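You operate a simulated robot arm through the tools that you are given. There is no shell and no other tool. Be economical: measure what you need, move in short steps, check, and stop when the job is done.

Carry out the task below with a simulated robot arm. There is one attempt and no reset: what you move stays moved.

TASK
Fetch the green card bundle and set it in the green metal tray. Then stack the box marked "labels" from the long oak table on top of the box marked "bands".
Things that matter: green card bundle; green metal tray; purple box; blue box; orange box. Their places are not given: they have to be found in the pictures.

It is judged by the outcome, as a careful person would: the job done as asked, and still so three seconds after it is handed in. It fails if anything else is knocked over, pushed out of place, dropped, spilled or broken.

THE ROBOT
A 7-joint arm with a two-finger parallel gripper, fixed in place. Base frame: the origin is at the foot of the arm, x ahead of it, y to its left, z up; the work surface is at about z = 0.76. Lengths are in m, angles in degrees, forces in N, time in s.
With the tool pointing down near the work surface it reaches from about 0.2 to 0.68 m from the base axis. Its first joint turns from -66.0 to 66.0 degrees. Payload 2.4 kg.
Tool frame: the origin (TCP) lies between the finger pads and is the grasp point; the fingertips stand 0.03 m ahead of it; z points along the fingers, y is the line along which they close. The gripper opens to 0.094 m. The fingers are 0.028 m wide and 0.01 m thick; the gripper's body (0.05 by 0.096 m) begins 0.055 m behind the TCP.
Orientation is that of the tool frame in the base frame, as [roll, pitch, yaw] about the fixed x, y, z axes, in that order (R = Rz(yaw) Ry(pitch) Rx(roll)). With the fingers straight down and closing along the base's y, the tool's x points along the base's -x, its y along +y and its z along -z.

THE INTERFACE
- The arm moves only by the tool apply_moves. Its argument "rows" is a list of rows, each an object (a shift or turn left out is 0, a gripper value left out holds the last) with "travel": the shift along the base's x, y, z in m, a list of three; "turn": the turn, a rotation vector about the base's x, y, z in degrees, a list of three; "claw": the gripper command, from -1 (shut) to 1 (fully open), values between in proportion. In form: [{"travel": [x, y, z], "turn": [wx, wy, wz], "claw": claw}, ...]. A call has 1 to 10 rows; each row shifts and turns the commanded pose from where the row before left it. A row lasts 0.2 s, in which the tool goes at most 0.05 m and 8.6 degrees; a call with a longer step from one row to the next is refused whole, and so is a gripper value outside its range. A pose out of reach is approached as far as the arm can. The call stops where the force on the tool passes 40 N (or 10 N more than at its start, if that is more) or the arm is blocked; 0.2 s more then pass. The fingers move at their own pace (about 0.153 m/s each) and stop on an object; they squeeze with about 35 N. The grip force told is the motor's: it shows also when the fingers shut on nothing. Time passes only in rows, and 0.2 s behind the last, so rows that do not move let the fingers close. It gives the time, the measured TCP pose, the force on the tool (base axes), the opening and the grip force at its end, in the units of the frame above (readings bear some noise).
- Cameras (640 x 400 px; columns grow to the right, rows downward): "scene" is fixed at [0.0361, 0.4811, 1.4297]; the picture's right is [-0.73, -0.69, 0.00], its down [-0.48, 0.51, -0.72] and it looks along [0.49, -0.52, -0.70] (base axes); focal length 310 px, centre (320, 200). "wrist" rides on the gripper at [-0.037, 0, -0.058] in the tool frame; the picture's right is [0.00, -1.00, 0.00], its down [0.97, 0.00, -0.24] and it looks along [0.24, 0.00, 0.97] (tool axes); focal length 218 px, centre (320, 200).
- camera(camera): a new picture of that camera. No time passes.
- probe_pixels(camera, pixels): there is no depth. For up to 12 entries [column, row, z] of the newest picture of that camera ("zoom" is the newest enlarged one), the place [x, y] in the base frame at which the ray of that pixel passes the height z, good to about 0.002 m. No time passes.
- inspect(camera, box): a new picture of the part [left, top, right, bottom] of that camera's present view, enlarged. No time passes.
- job_done(): hands the job in; it is judged then, once.

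Work in short steps. Measure before you move; look again where a grasp or a placing could have gone wrong, and mend it. You have 80 turns and 38 pictures in all, the two below and enlarged ones among them. Open the gripper and draw the arm clear of the work before you hand the job in, unless the task says otherwise; then end with one line.

The tools are called after "Emit:" as a command line: name --argument value ..., lists and objects as JSON in quotes. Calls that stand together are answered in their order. apply_moves: Moves the arm, as the interface text tells. Its arguments: {"type":"object","properties":{"rows":{"type":"array"}},"required":["rows"]} The other tools are called the same way: camera (camera) takes a picture; probe_pixels (camera, pixels) gives the place at which the rays of pixels pass given heights; inspect (camera, box) takes an enlarged picture of a part of a camera's view; job_done () hands the job in.

At the start:

```text
time: 0.0
ee_pos: [0.3912, 0.0342, 1.0205]
ee_rot: [-180.0, 0.0, -180.0]
force: [-1.3, -0.5, 0.0]
gripper_width: 0.0939
gripper_force: 0.2
```

scene: 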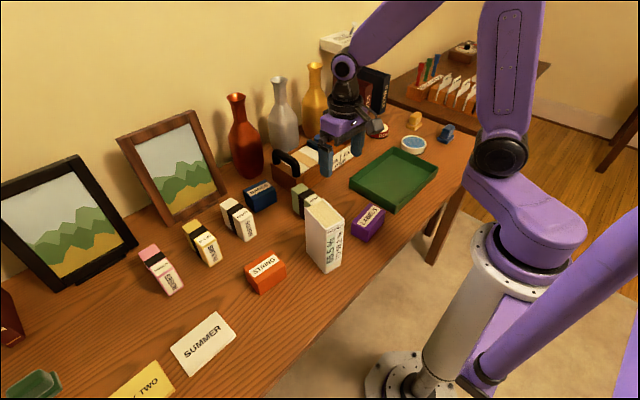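
wrist: 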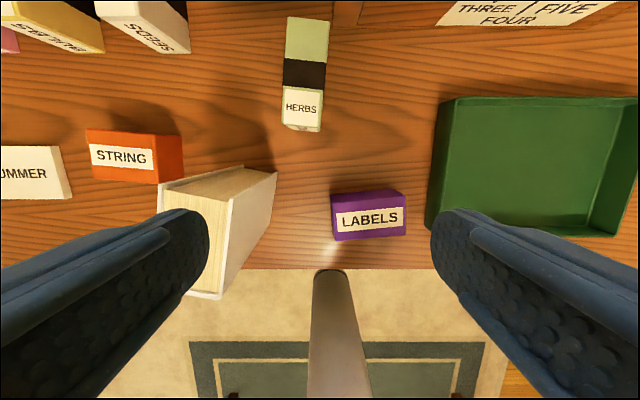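

The pictures show a light green bundle "HERBS" near wrist (304,75), the green tray on the right, and purple "LABELS". I'll zoom in on the bundles and the blue box to read their labels.

Emit:
inspect --camera "scene" --box '[220, 120, 460, 270]'

Emit:
inspect --camera "scene" --box '[120, 160, 360, 310]'

```text
2.67 times, centred on (340, 195) of scene
```

zoom: 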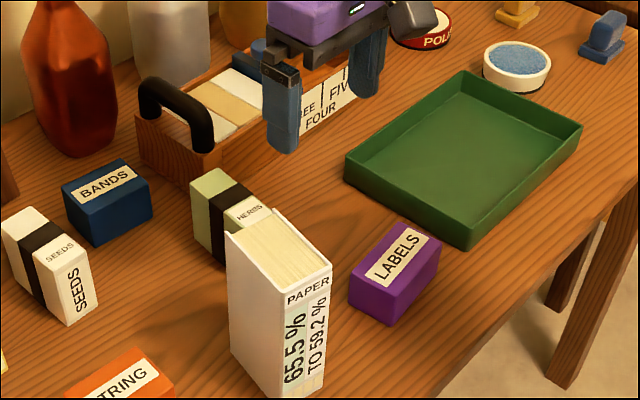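

```text
2.67 times, centred on (240, 235) of scene
```

zoom: 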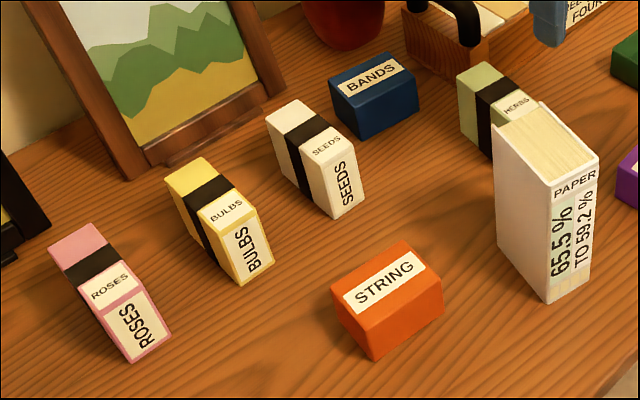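

Emit:
inspect --camera "wrist" --box '[240, 0, 400, 140]'

Emit:
inspect --camera "wrist" --box '[310, 90, 470, 250]'

Emit:
probe_pixels --camera "wrist" --pixels '[[288, 16, 0.82], [328, 17, 0.82], [322, 124, 0.82], [283, 124, 0.82], [284, 125, 0.76], [322, 132, 0.76], [336, 240, 0.76], [405, 235, 0.76], [331, 192, 0.81], [391, 188, 0.81], [405, 208, 0.81], [336, 215, 0.81]]'

Emit:
probe_pixels --camera "scene" --pixels '[[249, 208, 0.76], [254, 213, 0.76], [277, 201, 0.76], [243, 189, 0.81], [266, 179, 0.81], [276, 187, 0.81], [253, 196, 0.81], [366, 242, 0.76], [384, 218, 0.76], [350, 186, 0.76], [395, 213, 0.76], [437, 167, 0.79]]'

```text
2.86 times, centred on (320, 70) of wrist
```

zoom: 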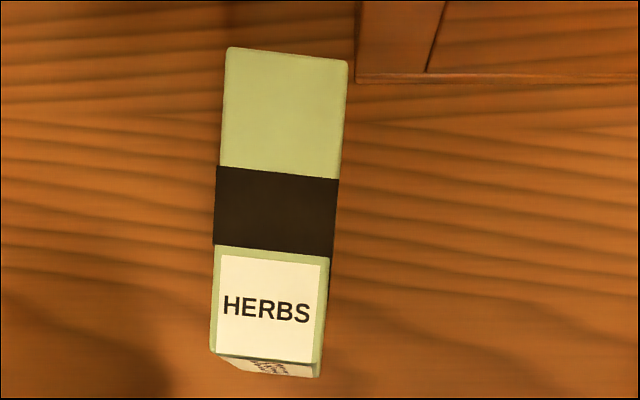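

```text
2.50 times, centred on (390, 170) of wrist
```

zoom: 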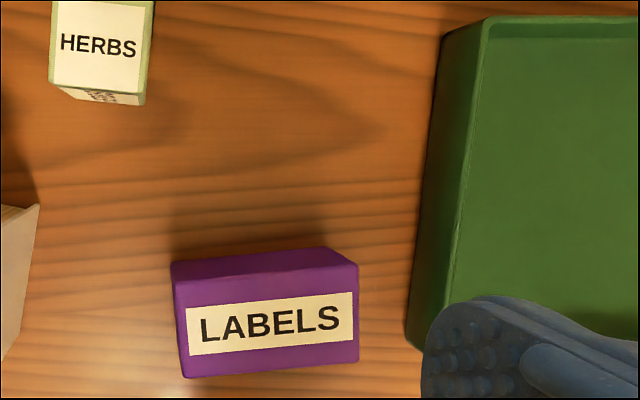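

```text
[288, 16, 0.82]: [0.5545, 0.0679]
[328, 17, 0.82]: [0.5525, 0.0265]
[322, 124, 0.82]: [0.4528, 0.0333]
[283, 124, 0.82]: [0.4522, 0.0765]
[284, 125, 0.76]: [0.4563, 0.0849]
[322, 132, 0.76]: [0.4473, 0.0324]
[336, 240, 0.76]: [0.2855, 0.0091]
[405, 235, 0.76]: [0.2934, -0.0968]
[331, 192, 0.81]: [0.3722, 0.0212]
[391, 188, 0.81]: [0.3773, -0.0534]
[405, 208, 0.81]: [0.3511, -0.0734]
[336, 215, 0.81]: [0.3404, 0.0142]
```

```text
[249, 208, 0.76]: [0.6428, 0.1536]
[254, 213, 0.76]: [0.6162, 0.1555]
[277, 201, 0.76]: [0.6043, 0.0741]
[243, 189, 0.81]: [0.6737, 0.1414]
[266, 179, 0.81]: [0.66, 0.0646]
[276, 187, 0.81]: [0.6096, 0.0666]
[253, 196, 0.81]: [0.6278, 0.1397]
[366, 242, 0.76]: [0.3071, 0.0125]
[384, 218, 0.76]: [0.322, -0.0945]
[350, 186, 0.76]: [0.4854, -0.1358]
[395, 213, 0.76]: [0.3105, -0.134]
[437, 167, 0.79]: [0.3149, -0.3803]
```

Emit:
probe_pixels --camera "wrist" --pixels '[[332.4, 204, 0.81], [405.2, 196, 0.81], [405.2, 234.8, 0.81], [336, 241.2, 0.81], [332, 194.8, 0.76], [392, 188.8, 0.76], [288, 16.5, 0.83], [327, 21, 0.83], [316, 132, 0.83], [281, 126, 0.83], [288, 16.5, 0.81], [281, 126, 0.81]]'

Emit:
probe_pixels --camera "scene" --pixels '[[367.4, 203.6, 0.81], [385, 211.9, 0.81], [368.1, 231, 0.81], [351, 221.5, 0.81], [365.5, 241.9, 0.76], [291, 187, 0.83], [303, 182.5, 0.83], [304, 218.5, 0.76], [291, 187, 0.81], [303, 182.5, 0.81], [293.5, 210, 0.76], [302, 200, 0.82]]'

```text
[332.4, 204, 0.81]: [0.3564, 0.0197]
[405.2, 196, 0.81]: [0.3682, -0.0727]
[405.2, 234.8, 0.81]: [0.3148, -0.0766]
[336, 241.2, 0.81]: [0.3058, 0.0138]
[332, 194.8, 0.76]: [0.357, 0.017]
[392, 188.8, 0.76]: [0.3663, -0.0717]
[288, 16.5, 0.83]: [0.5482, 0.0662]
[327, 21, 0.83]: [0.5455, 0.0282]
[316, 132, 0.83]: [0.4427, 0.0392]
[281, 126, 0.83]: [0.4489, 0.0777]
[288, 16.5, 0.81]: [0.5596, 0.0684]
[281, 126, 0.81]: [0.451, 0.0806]
```

```text
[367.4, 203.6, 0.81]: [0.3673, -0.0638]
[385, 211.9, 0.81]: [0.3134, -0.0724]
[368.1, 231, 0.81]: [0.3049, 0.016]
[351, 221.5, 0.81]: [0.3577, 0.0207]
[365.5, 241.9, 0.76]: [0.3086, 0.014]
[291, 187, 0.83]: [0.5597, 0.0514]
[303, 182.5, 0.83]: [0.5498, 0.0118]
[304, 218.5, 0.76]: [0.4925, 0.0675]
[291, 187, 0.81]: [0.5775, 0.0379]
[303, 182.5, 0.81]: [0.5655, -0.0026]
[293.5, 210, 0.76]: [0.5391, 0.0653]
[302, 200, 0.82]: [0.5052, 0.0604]
```

Emit:
probe_pixels --camera "scene" --pixels '[[349.4, 178, 0.79], [393.6, 147, 0.79], [438, 167, 0.79], [396, 204.5, 0.79], [396, 213, 0.76], [349.4, 188, 0.76], [253, 178, 0.76], [325, 272, 0.76], [307, 206, 0.9], [345, 220, 0.9], [326, 197, 0.9], [232, 168, 0.76]]'

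Emit:
probe_pixels --camera "wrist" --pixels '[[277, 172, 0.9], [232, 203, 0.9], [160, 188, 0.9], [455, 97, 0.79], [637, 97, 0.79], [637, 105, 0.76], [485, 107, 0.765], [600, 105, 0.765], [277, 172, 0.88], [277, 172, 0.92], [442, 98, 0.79], [427, 228, 0.76]]'

```text
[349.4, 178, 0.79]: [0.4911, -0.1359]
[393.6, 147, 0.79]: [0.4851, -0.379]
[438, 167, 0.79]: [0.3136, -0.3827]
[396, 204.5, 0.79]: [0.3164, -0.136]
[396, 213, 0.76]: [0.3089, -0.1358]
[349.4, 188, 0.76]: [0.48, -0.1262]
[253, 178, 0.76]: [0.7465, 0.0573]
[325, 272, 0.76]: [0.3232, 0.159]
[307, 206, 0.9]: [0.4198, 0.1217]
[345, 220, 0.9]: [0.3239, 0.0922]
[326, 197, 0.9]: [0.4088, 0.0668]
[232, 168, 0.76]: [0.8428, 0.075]
```

```text
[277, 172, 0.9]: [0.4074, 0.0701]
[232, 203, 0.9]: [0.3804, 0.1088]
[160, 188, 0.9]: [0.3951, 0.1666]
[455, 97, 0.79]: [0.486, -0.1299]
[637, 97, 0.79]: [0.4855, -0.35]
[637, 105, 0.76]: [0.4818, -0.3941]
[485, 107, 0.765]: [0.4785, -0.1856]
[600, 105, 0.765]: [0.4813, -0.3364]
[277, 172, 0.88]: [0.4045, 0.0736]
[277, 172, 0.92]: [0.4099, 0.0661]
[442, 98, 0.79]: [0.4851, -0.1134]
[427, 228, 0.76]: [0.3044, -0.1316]
```

HERBS: top z≈0.85, centre ≈(0.49,0.052), width ≈0.036 and long axis about -6.5°. The tray centre is about (0.40,-0.258). I'll move above the bundle, align the yaw and check.

Emit:
apply_moves --rows '[{"travel": [0.033, 0.006, -0.01], "turn": [0, 0, -3.3], "claw": 1}, {"travel": [0.033, 0.006, -0.01], "turn": [0, 0, -3.2]}, {"travel": [0.033, 0.006, -0.01]}, {}]'

Emit:
camera --camera "wrist"

```text
time: 1.0
ee_pos: [0.4895, 0.0524, 0.9904]
ee_rot: [-180.0, 0.0, 173.5]
force: [0.6, -0.1, 1.1]
gripper_width: 0.0941
gripper_force: 0.0
```

```text
31 pictures are left
```

wrist: 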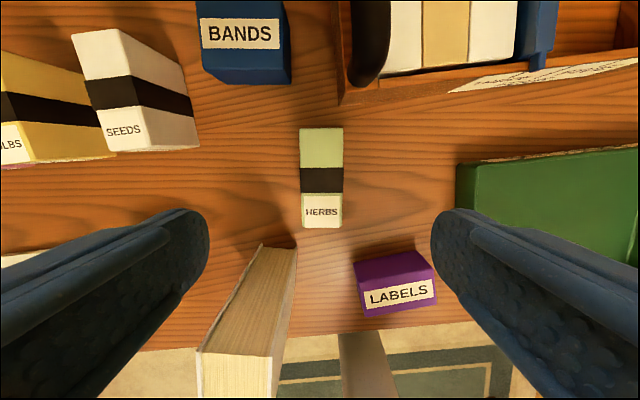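

HERBS top corners are at (300,128),(343,128),(342,228),(302,228), well aligned with the gripper. I'll probe these, and the visible BANDS and handle points too.

Emit:
probe_pixels --camera "wrist" --pixels '[[300, 128, 0.85], [343, 128, 0.85], [342, 228, 0.85], [302, 228, 0.85], [202, 66, 0.81], [290, 68, 0.81], [202, 82, 0.76], [290, 84, 0.76], [297, 246, 0.9]]'

```text
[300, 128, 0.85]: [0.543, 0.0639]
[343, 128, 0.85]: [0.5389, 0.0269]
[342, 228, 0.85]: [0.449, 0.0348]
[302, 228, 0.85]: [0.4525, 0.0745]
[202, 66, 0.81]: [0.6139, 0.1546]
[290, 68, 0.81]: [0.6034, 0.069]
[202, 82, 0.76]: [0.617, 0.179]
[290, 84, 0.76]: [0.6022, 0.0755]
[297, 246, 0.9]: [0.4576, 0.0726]
```

Centre is (0.496,0.050). I'll shift slightly, descend to z≈0.815 and close.

Emit:
apply_moves --rows '[{"travel": [0.006, -0.002, -0.045]}, {"travel": [0, 0, -0.045]}, {"travel": [0, 0, -0.045]}, {"travel": [0, 0, -0.04]}, {}, {"claw": -1}, {"claw": -1}, {"claw": -1}]'

```text
time: 2.8
ee_pos: [0.4963, 0.0495, 0.8172]
ee_rot: [-180.0, 0.0, 173.6]
force: [-0.3, -0.2, 0.2]
gripper_width: 0.0442
gripper_force: 35.4
```

Held at 0.044 m. I'll lift and carry to above the tray centre (0.40,-0.258).

Emit:
apply_moves --rows '[{"travel": [0, 0, 0.04]}, {"travel": [0, 0, 0.045]}, {"travel": [0, 0, 0.045]}, {"travel": [-0.014, -0.044, 0], "turn": [0, 0, 2]}, {"travel": [-0.014, -0.044, 0], "turn": [0, 0, 2]}, {"travel": [-0.014, -0.044, 0], "turn": [0, 0, 2.4]}, {"travel": [-0.014, -0.044, 0]}, {"travel": [-0.014, -0.044, 0]}, {"travel": [-0.013, -0.044, 0]}, {"travel": [-0.013, -0.044, 0]}]'

Emit:
camera --camera "scene"

Emit:
camera --camera "wrist"

```text
time: 5.0
ee_pos: [0.3954, -0.2551, 0.9473]
ee_rot: [180.0, -0.1, 180.0]
force: [-0.6, 0.4, -1.2]
gripper_width: 0.0441
gripper_force: 35.2
```

```text
30 pictures are left
```

scene: 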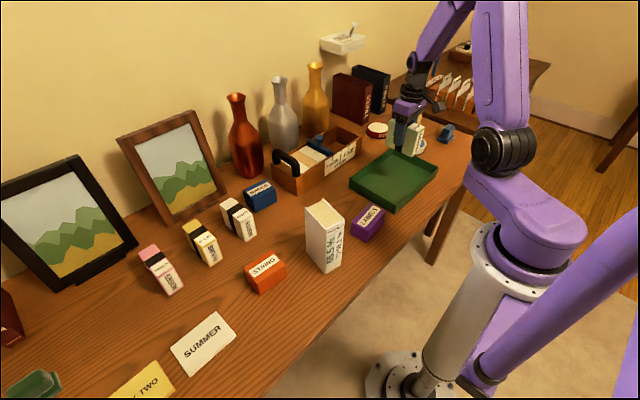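

```text
29 pictures are left
```

wrist: 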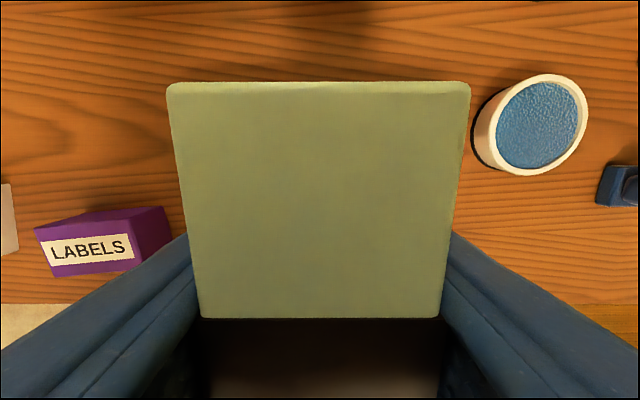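

The bundle hangs upright over the tray. I'll shift slightly to centre it and descend.

Emit:
apply_moves --rows '[{"travel": [0.004, -0.002, -0.045]}, {"travel": [0, 0, -0.04]}, {"travel": [0, 0, -0.025]}, {"travel": [0, 0, -0.007]}, {}]'

Emit:
inspect --camera "scene" --box '[330, 100, 460, 220]'

```text
time: 6.2
ee_pos: [0.4047, -0.2582, 0.8271]
ee_rot: [-180.0, -0.1, 179.9]
force: [0.4, 0.2, -1.5]
gripper_width: 0.0439
gripper_force: 35.4
```

```text
3.33 times, centred on (395, 160) of scene
```

zoom: 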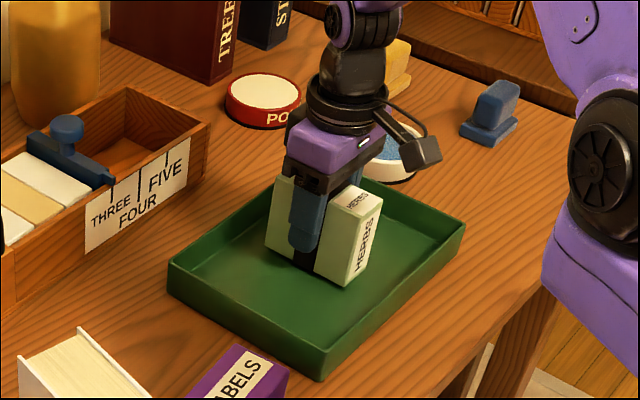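

Nearly down. I'll lower in fine steps and watch the force.

Emit:
apply_moves --rows '[{"travel": [0, 0, -0.002]}, {"travel": [0, 0, -0.002]}, {}]'

```text
time: 7.0
ee_pos: [0.4044, -0.2601, 0.8236]
ee_rot: [-180.0, 0.1, 179.9]
force: [-0.1, -0.2, -1.7]
gripper_width: 0.0439
gripper_force: 35.1
```

Emit:
apply_moves --rows '[{"travel": [0, 0, -0.0015]}, {"travel": [0, 0, -0.0015]}, {}]'

```text
time: 7.8
ee_pos: [0.4028, -0.2581, 0.8221]
ee_rot: [-180.0, 0.0, 179.8]
force: [-0.2, 0.9, 1.2]
gripper_width: 0.0439
gripper_force: 34.6
```

The force changed sign and z lags the command, so it's in contact. I'll open and rise.

Emit:
apply_moves --rows '[{"claw": 0.4}, {"claw": 0.4}, {"travel": [0, 0, 0.03]}, {"travel": [0, 0, 0.05]}, {"travel": [0, 0, 0.05]}, {"travel": [0, 0, 0.04]}, {}]'

Emit:
inspect --camera "scene" --box '[330, 100, 460, 220]'

```text
time: 9.4
ee_pos: [0.4041, -0.2591, 0.9955]
ee_rot: [180.0, 0.1, 179.9]
force: [-0.3, -0.1, -0.4]
gripper_width: 0.066
gripper_force: 0.0
```

```text
3.33 times, centred on (395, 160) of scene
```

zoom: 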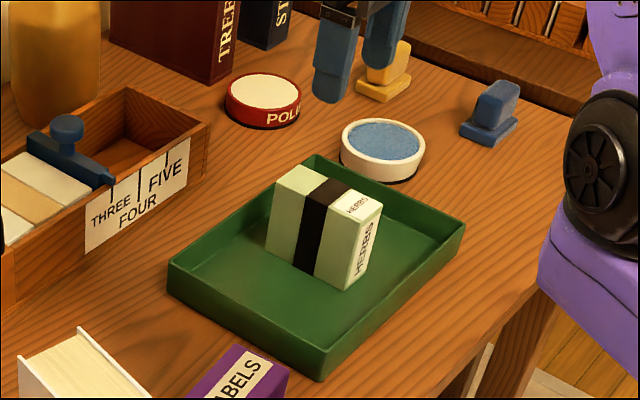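

The bundle is upright in the tray. Now I'll move over LABELS while turning -84° so the fingers close across its short side.

Emit:
apply_moves --rows '[{"travel": [-0.007, 0.023, 0], "turn": [0, 0, -8.4], "claw": 1}, {"travel": [-0.007, 0.023, 0], "turn": [0, 0, -8.4]}, {"travel": [-0.007, 0.023, 0], "turn": [0, 0, -8.4]}, {"travel": [-0.007, 0.023, 0], "turn": [0, 0, -8.4]}, {"travel": [-0.007, 0.023, 0], "turn": [0, 0, -8.4]}, {"travel": [-0.007, 0.023, 0], "turn": [0, 0, -8.4]}, {"travel": [-0.007, 0.023, 0], "turn": [0, 0, -8.4]}, {"travel": [-0.007, 0.023, 0], "turn": [0, 0, -8.4]}, {"travel": [-0.006, 0.023, 0], "turn": [0, 0, -8.4]}, {"travel": [-0.006, 0.024, 0], "turn": [0, 0, -8.4]}]'

Emit:
camera --camera "wrist"

```text
time: 11.6
ee_pos: [0.3331, -0.0282, 0.9915]
ee_rot: [-180.0, 0.0, 95.8]
force: [-0.3, -0.2, 0.3]
gripper_width: 0.0939
gripper_force: 0.1
```

```text
26 pictures are left
```

wrist: 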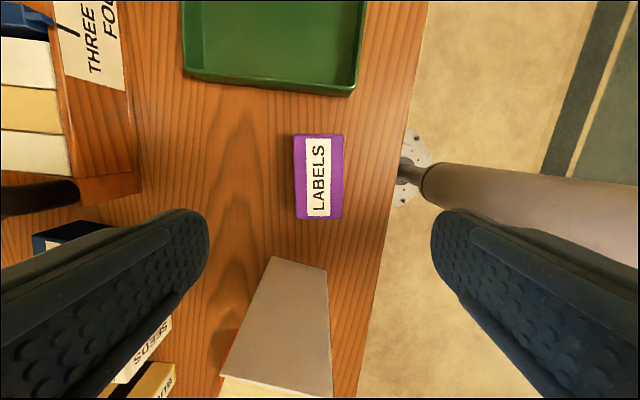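

Emit:
inspect --camera "wrist" --box '[260, 110, 380, 240]'

Emit:
probe_pixels --camera "wrist" --pixels '[[294, 135, 0.81], [343, 135, 0.81], [342, 218, 0.81], [297, 219, 0.81], [272, 257, 0.76], [327, 268, 0.76], [272, 257, 0.9], [327, 268, 0.9]]'

```text
3.08 times, centred on (320, 175) of wrist
```

zoom: 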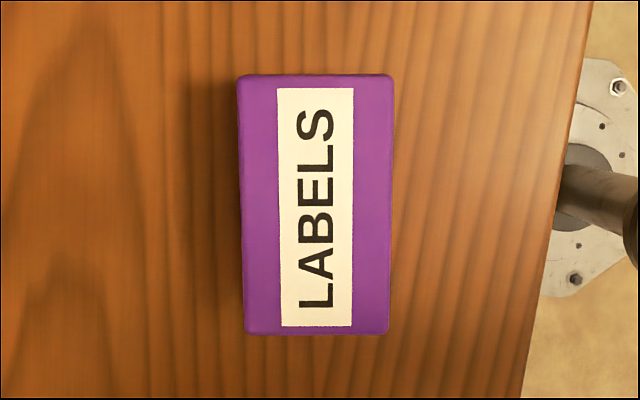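

```text
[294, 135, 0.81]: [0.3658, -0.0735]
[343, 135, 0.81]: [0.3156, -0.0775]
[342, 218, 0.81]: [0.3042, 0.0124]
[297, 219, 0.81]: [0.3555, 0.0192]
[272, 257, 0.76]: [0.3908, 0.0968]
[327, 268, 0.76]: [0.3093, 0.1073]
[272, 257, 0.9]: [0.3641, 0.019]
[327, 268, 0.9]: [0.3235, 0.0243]
```

Aligned; centre (0.335,-0.030), width 0.05. I'll descend to z≈0.799 and grip.

Emit:
apply_moves --rows '[{"travel": [0.002, -0.001, -0.05]}, {"travel": [0, 0, -0.05]}, {"travel": [0, 0, -0.05]}, {"travel": [0, 0, -0.043]}, {}, {"claw": -1}, {"claw": -1}, {"claw": -1}]'

```text
time: 13.4
ee_pos: [0.3335, -0.0294, 0.7962]
ee_rot: [-180.0, 0.1, 96.0]
force: [0.0, -0.7, 0.6]
gripper_width: 0.0586
gripper_force: 35.7
```

Gripped. I'll lift straight up and zoom on BANDS to measure it precisely.

Emit:
apply_moves --rows '[{"travel": [0, 0, 0.04]}, {"travel": [0, 0, 0.05]}, {"travel": [0, 0, 0.05]}, {"travel": [0, 0, 0.05]}, {}]'

Emit:
inspect --camera "scene" --box '[222, 150, 318, 210]'

Emit:
camera --camera "wrist"

```text
time: 14.6
ee_pos: [0.3372, -0.03, 0.9896]
ee_rot: [180.0, 0.0, 95.8]
force: [0.2, -1.0, -1.2]
gripper_width: 0.0584
gripper_force: 34.6
```

```text
6.67 times, centred on (270, 180) of scene
```

zoom: 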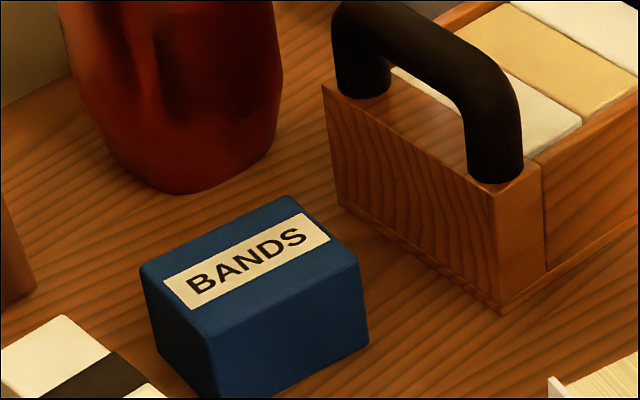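

```text
23 pictures are left
```

wrist: 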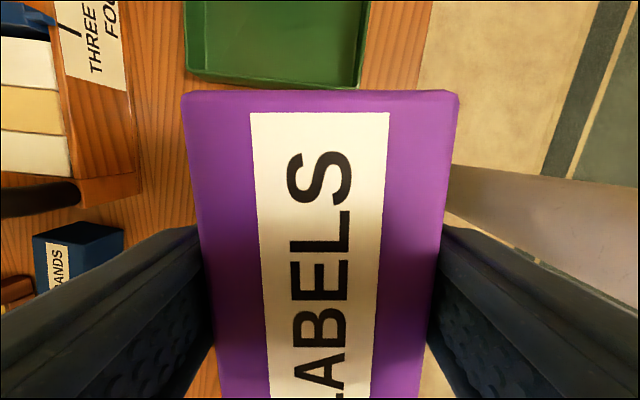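

Emit:
inspect --camera "scene" --box '[222, 160, 318, 220]'

Emit:
probe_pixels --camera "zoom" --pixels '[[140, 200, 0.81], [290, 129, 0.81], [362, 198, 0.81], [212, 271, 0.81], [156, 278, 0.76], [369, 284, 0.76], [220, 336, 0.76], [190, 126, 0.76], [140, 200, 0.815], [362, 198, 0.815], [340, 138, 0.76], [502, 248, 0.76]]'

Emit:
probe_pixels --camera "wrist" --pixels '[[124, 229, 0.81], [124, 229, 0.76], [36, 236, 0.76], [34, 238, 0.81]]'

```text
6.67 times, centred on (270, 190) of scene
```

zoom: 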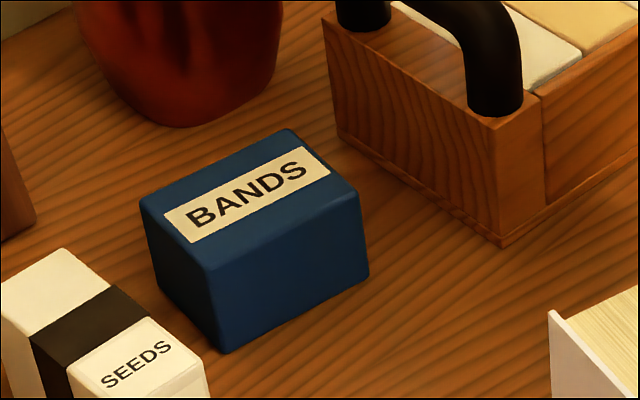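

```text
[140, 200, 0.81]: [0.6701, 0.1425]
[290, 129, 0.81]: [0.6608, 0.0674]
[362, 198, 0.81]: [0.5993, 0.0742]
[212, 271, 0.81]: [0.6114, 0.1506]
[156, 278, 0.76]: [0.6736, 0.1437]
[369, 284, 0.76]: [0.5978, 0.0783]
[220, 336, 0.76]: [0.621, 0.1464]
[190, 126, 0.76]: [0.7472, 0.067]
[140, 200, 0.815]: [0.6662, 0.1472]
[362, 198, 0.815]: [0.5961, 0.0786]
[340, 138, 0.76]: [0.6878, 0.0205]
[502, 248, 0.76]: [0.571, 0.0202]
```

```text
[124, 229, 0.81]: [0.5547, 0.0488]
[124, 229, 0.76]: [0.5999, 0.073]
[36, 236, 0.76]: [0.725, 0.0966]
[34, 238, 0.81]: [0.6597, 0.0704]
```

BANDS top at z≈0.812: centre (0.634,0.110), turned about -7.5°. I'll carry LABELS there at height, turning -13.5°.

Emit:
apply_moves --rows '[{"travel": [0.0371, 0.0175, 0], "turn": [0, 0, -1.7]}, {"travel": [0.0371, 0.0175, 0], "turn": [0, 0, -1.7]}, {"travel": [0.0371, 0.0175, 0], "turn": [0, 0, -1.7]}, {"travel": [0.0371, 0.0175, 0], "turn": [0, 0, -1.7]}, {"travel": [0.0371, 0.0175, 0], "turn": [0, 0, -1.7]}, {"travel": [0.0371, 0.0175, 0], "turn": [0, 0, -1.7]}, {"travel": [0.0371, 0.0175, 0], "turn": [0, 0, -1.7]}, {"travel": [0.0371, 0.0175, 0], "turn": [0, 0, -1.6]}, {}]'

Emit:
camera --camera "scene"

```text
time: 16.6
ee_pos: [0.636, 0.1103, 0.9879]
ee_rot: [-179.9, 0.0, 82.4]
force: [-0.4, -0.2, -1.6]
gripper_width: 0.0589
gripper_force: 35.5
```

```text
21 pictures are left
```

scene: 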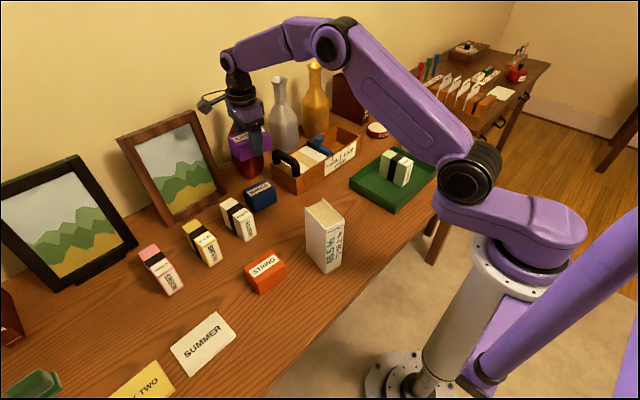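

Descending partway, then checking the clearance to the frame and vase.

Emit:
apply_moves --rows '[{"travel": [-0.001, 0, -0.04]}, {"travel": [0, 0, -0.04]}, {"travel": [0, 0, -0.02]}, {}]'

Emit:
inspect --camera "scene" --box '[180, 80, 340, 230]'

Emit:
probe_pixels --camera "scene" --pixels '[[227, 191, 0.76], [192, 111, 0.98]]'

```text
time: 17.6
ee_pos: [0.6364, 0.1114, 0.8874]
ee_rot: [-180.0, 0.0, 82.4]
force: [-0.2, 0.5, -1.7]
gripper_width: 0.0586
gripper_force: 34.9
```

```text
2.67 times, centred on (260, 155) of scene
```

zoom: 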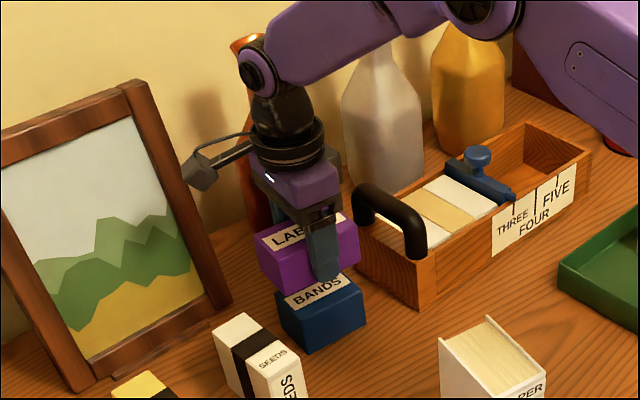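

```text
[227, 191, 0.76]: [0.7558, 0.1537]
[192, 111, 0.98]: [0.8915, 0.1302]
```

The frame foot is at x≈0.756, clear of the arm, and the boxes line up. I'll lower close to contact.

Emit:
apply_moves --rows '[{"travel": [0, 0, -0.02]}, {"travel": [0, 0, -0.01]}, {}]'

Emit:
inspect --camera "scene" --box '[222, 150, 318, 210]'

```text
time: 18.4
ee_pos: [0.6359, 0.1108, 0.8574]
ee_rot: [179.9, 0.0, 82.3]
force: [0.0, -0.8, -1.1]
gripper_width: 0.0589
gripper_force: 35.4
```

```text
6.67 times, centred on (270, 180) of scene
```

zoom: 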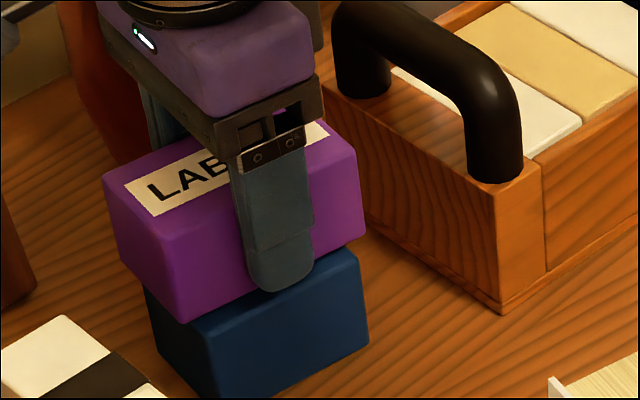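

Emit:
probe_pixels --camera "zoom" --pixels '[[185, 322, 0.821], [365, 236, 0.821], [118, 252, 0.821], [212, 338, 0.812], [362, 265, 0.812], [140, 267, 0.812]]'

```text
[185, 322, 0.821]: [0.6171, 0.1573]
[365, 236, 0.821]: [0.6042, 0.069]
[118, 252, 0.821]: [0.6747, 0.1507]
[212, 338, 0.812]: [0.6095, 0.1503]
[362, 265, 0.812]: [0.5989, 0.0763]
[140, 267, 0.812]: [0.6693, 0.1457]
```

LABELS sits about 5 mm too far in +x. I'll correct that and lower in fine steps.

Emit:
apply_moves --rows '[{"travel": [-0.005, 0, 0]}, {"travel": [0, 0, -0.003]}, {"travel": [0, 0, -0.002]}, {}]'

```text
time: 19.4
ee_pos: [0.6287, 0.1116, 0.855]
ee_rot: [-179.9, 0.0, 82.4]
force: [0.2, 0.8, -1.2]
gripper_width: 0.059
gripper_force: 35.6
```

Emit:
apply_moves --rows '[{"travel": [0, 0, -0.002]}, {"travel": [0, 0, -0.0015]}, {}]'

```text
time: 20.2
ee_pos: [0.6279, 0.1112, 0.8511]
ee_rot: [-179.9, 0.0, 82.3]
force: [0.0, -0.3, -0.8]
gripper_width: 0.0586
gripper_force: 35.4
```

Emit:
apply_moves --rows '[{"travel": [0, 0, -0.0015]}, {"travel": [0, 0, -0.001]}, {}]'

Emit:
inspect --camera "scene" --box '[222, 150, 318, 210]'

```text
time: 21.0
ee_pos: [0.6298, 0.1115, 0.8503]
ee_rot: [179.8, -0.1, 82.5]
force: [-7.3, -0.5, 31.2]
gripper_width: 0.059
gripper_force: 35.0
```

```text
6.67 times, centred on (270, 180) of scene
```

zoom: 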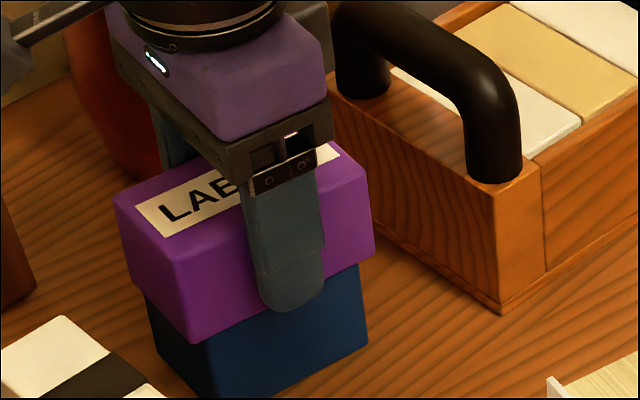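

Firm contact, well stacked. I'll ease off slightly, open and rise straight up.

Emit:
apply_moves --rows '[{"travel": [0, 0, 0.0015]}, {"claw": 0.7}, {"claw": 0.7}, {"claw": 0.7}, {"travel": [0, 0, 0.03]}, {"travel": [0, 0, 0.04]}, {"travel": [0, 0, 0.05]}, {"travel": [-0.03, -0.02, 0.03]}, {"travel": [-0.045, -0.02, 0]}, {"travel": [-0.045, -0.02, 0]}]'

Emit:
apply_moves --rows '[{"travel": [-0.045, -0.01, 0]}, {"travel": [-0.045, -0.01, 0]}, {}, {}]'

Emit:
camera --camera "scene"

Emit:
inspect --camera "scene" --box '[200, 130, 440, 280]'

```text
time: 23.2
ee_pos: [0.5058, 0.0519, 0.9994]
ee_rot: [180.0, 0.0, 82.5]
force: [-0.8, 0.1, -0.1]
gripper_width: 0.0797
gripper_force: 0.1
```

```text
time: 24.2
ee_pos: [0.4208, 0.0334, 0.9986]
ee_rot: [-180.0, 0.0, 82.4]
force: [0.7, -0.5, 0.2]
gripper_width: 0.0799
gripper_force: 0.1
```

```text
17 pictures are left
```

scene: 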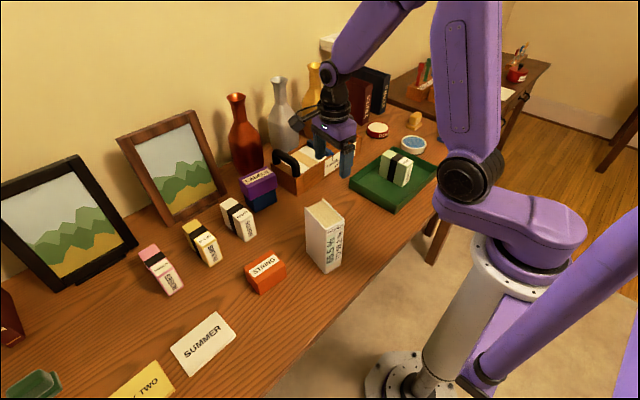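

```text
2.67 times, centred on (320, 205) of scene
```

zoom: 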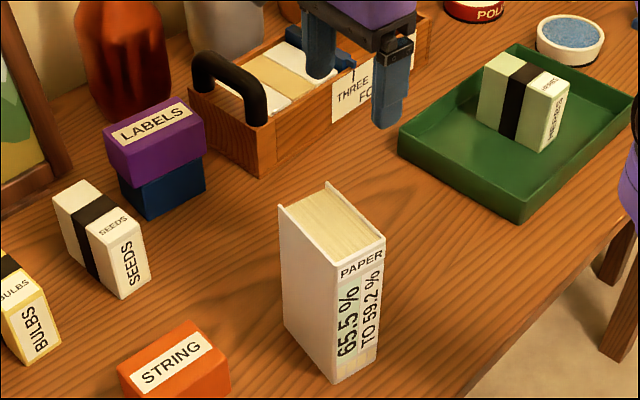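

The bundle stands in the tray, LABELS rests squarely on BANDS, nothing else has moved, and the arm is clear with the gripper open. I'm handing in.

Emit:
job_done

```text
The job is handed in.
```

The green card bundle ("HERBS") is standing upright in the green metal tray, and the purple "labels" box is stacked on the blue "bands" box. In the last picture nothing else had moved.
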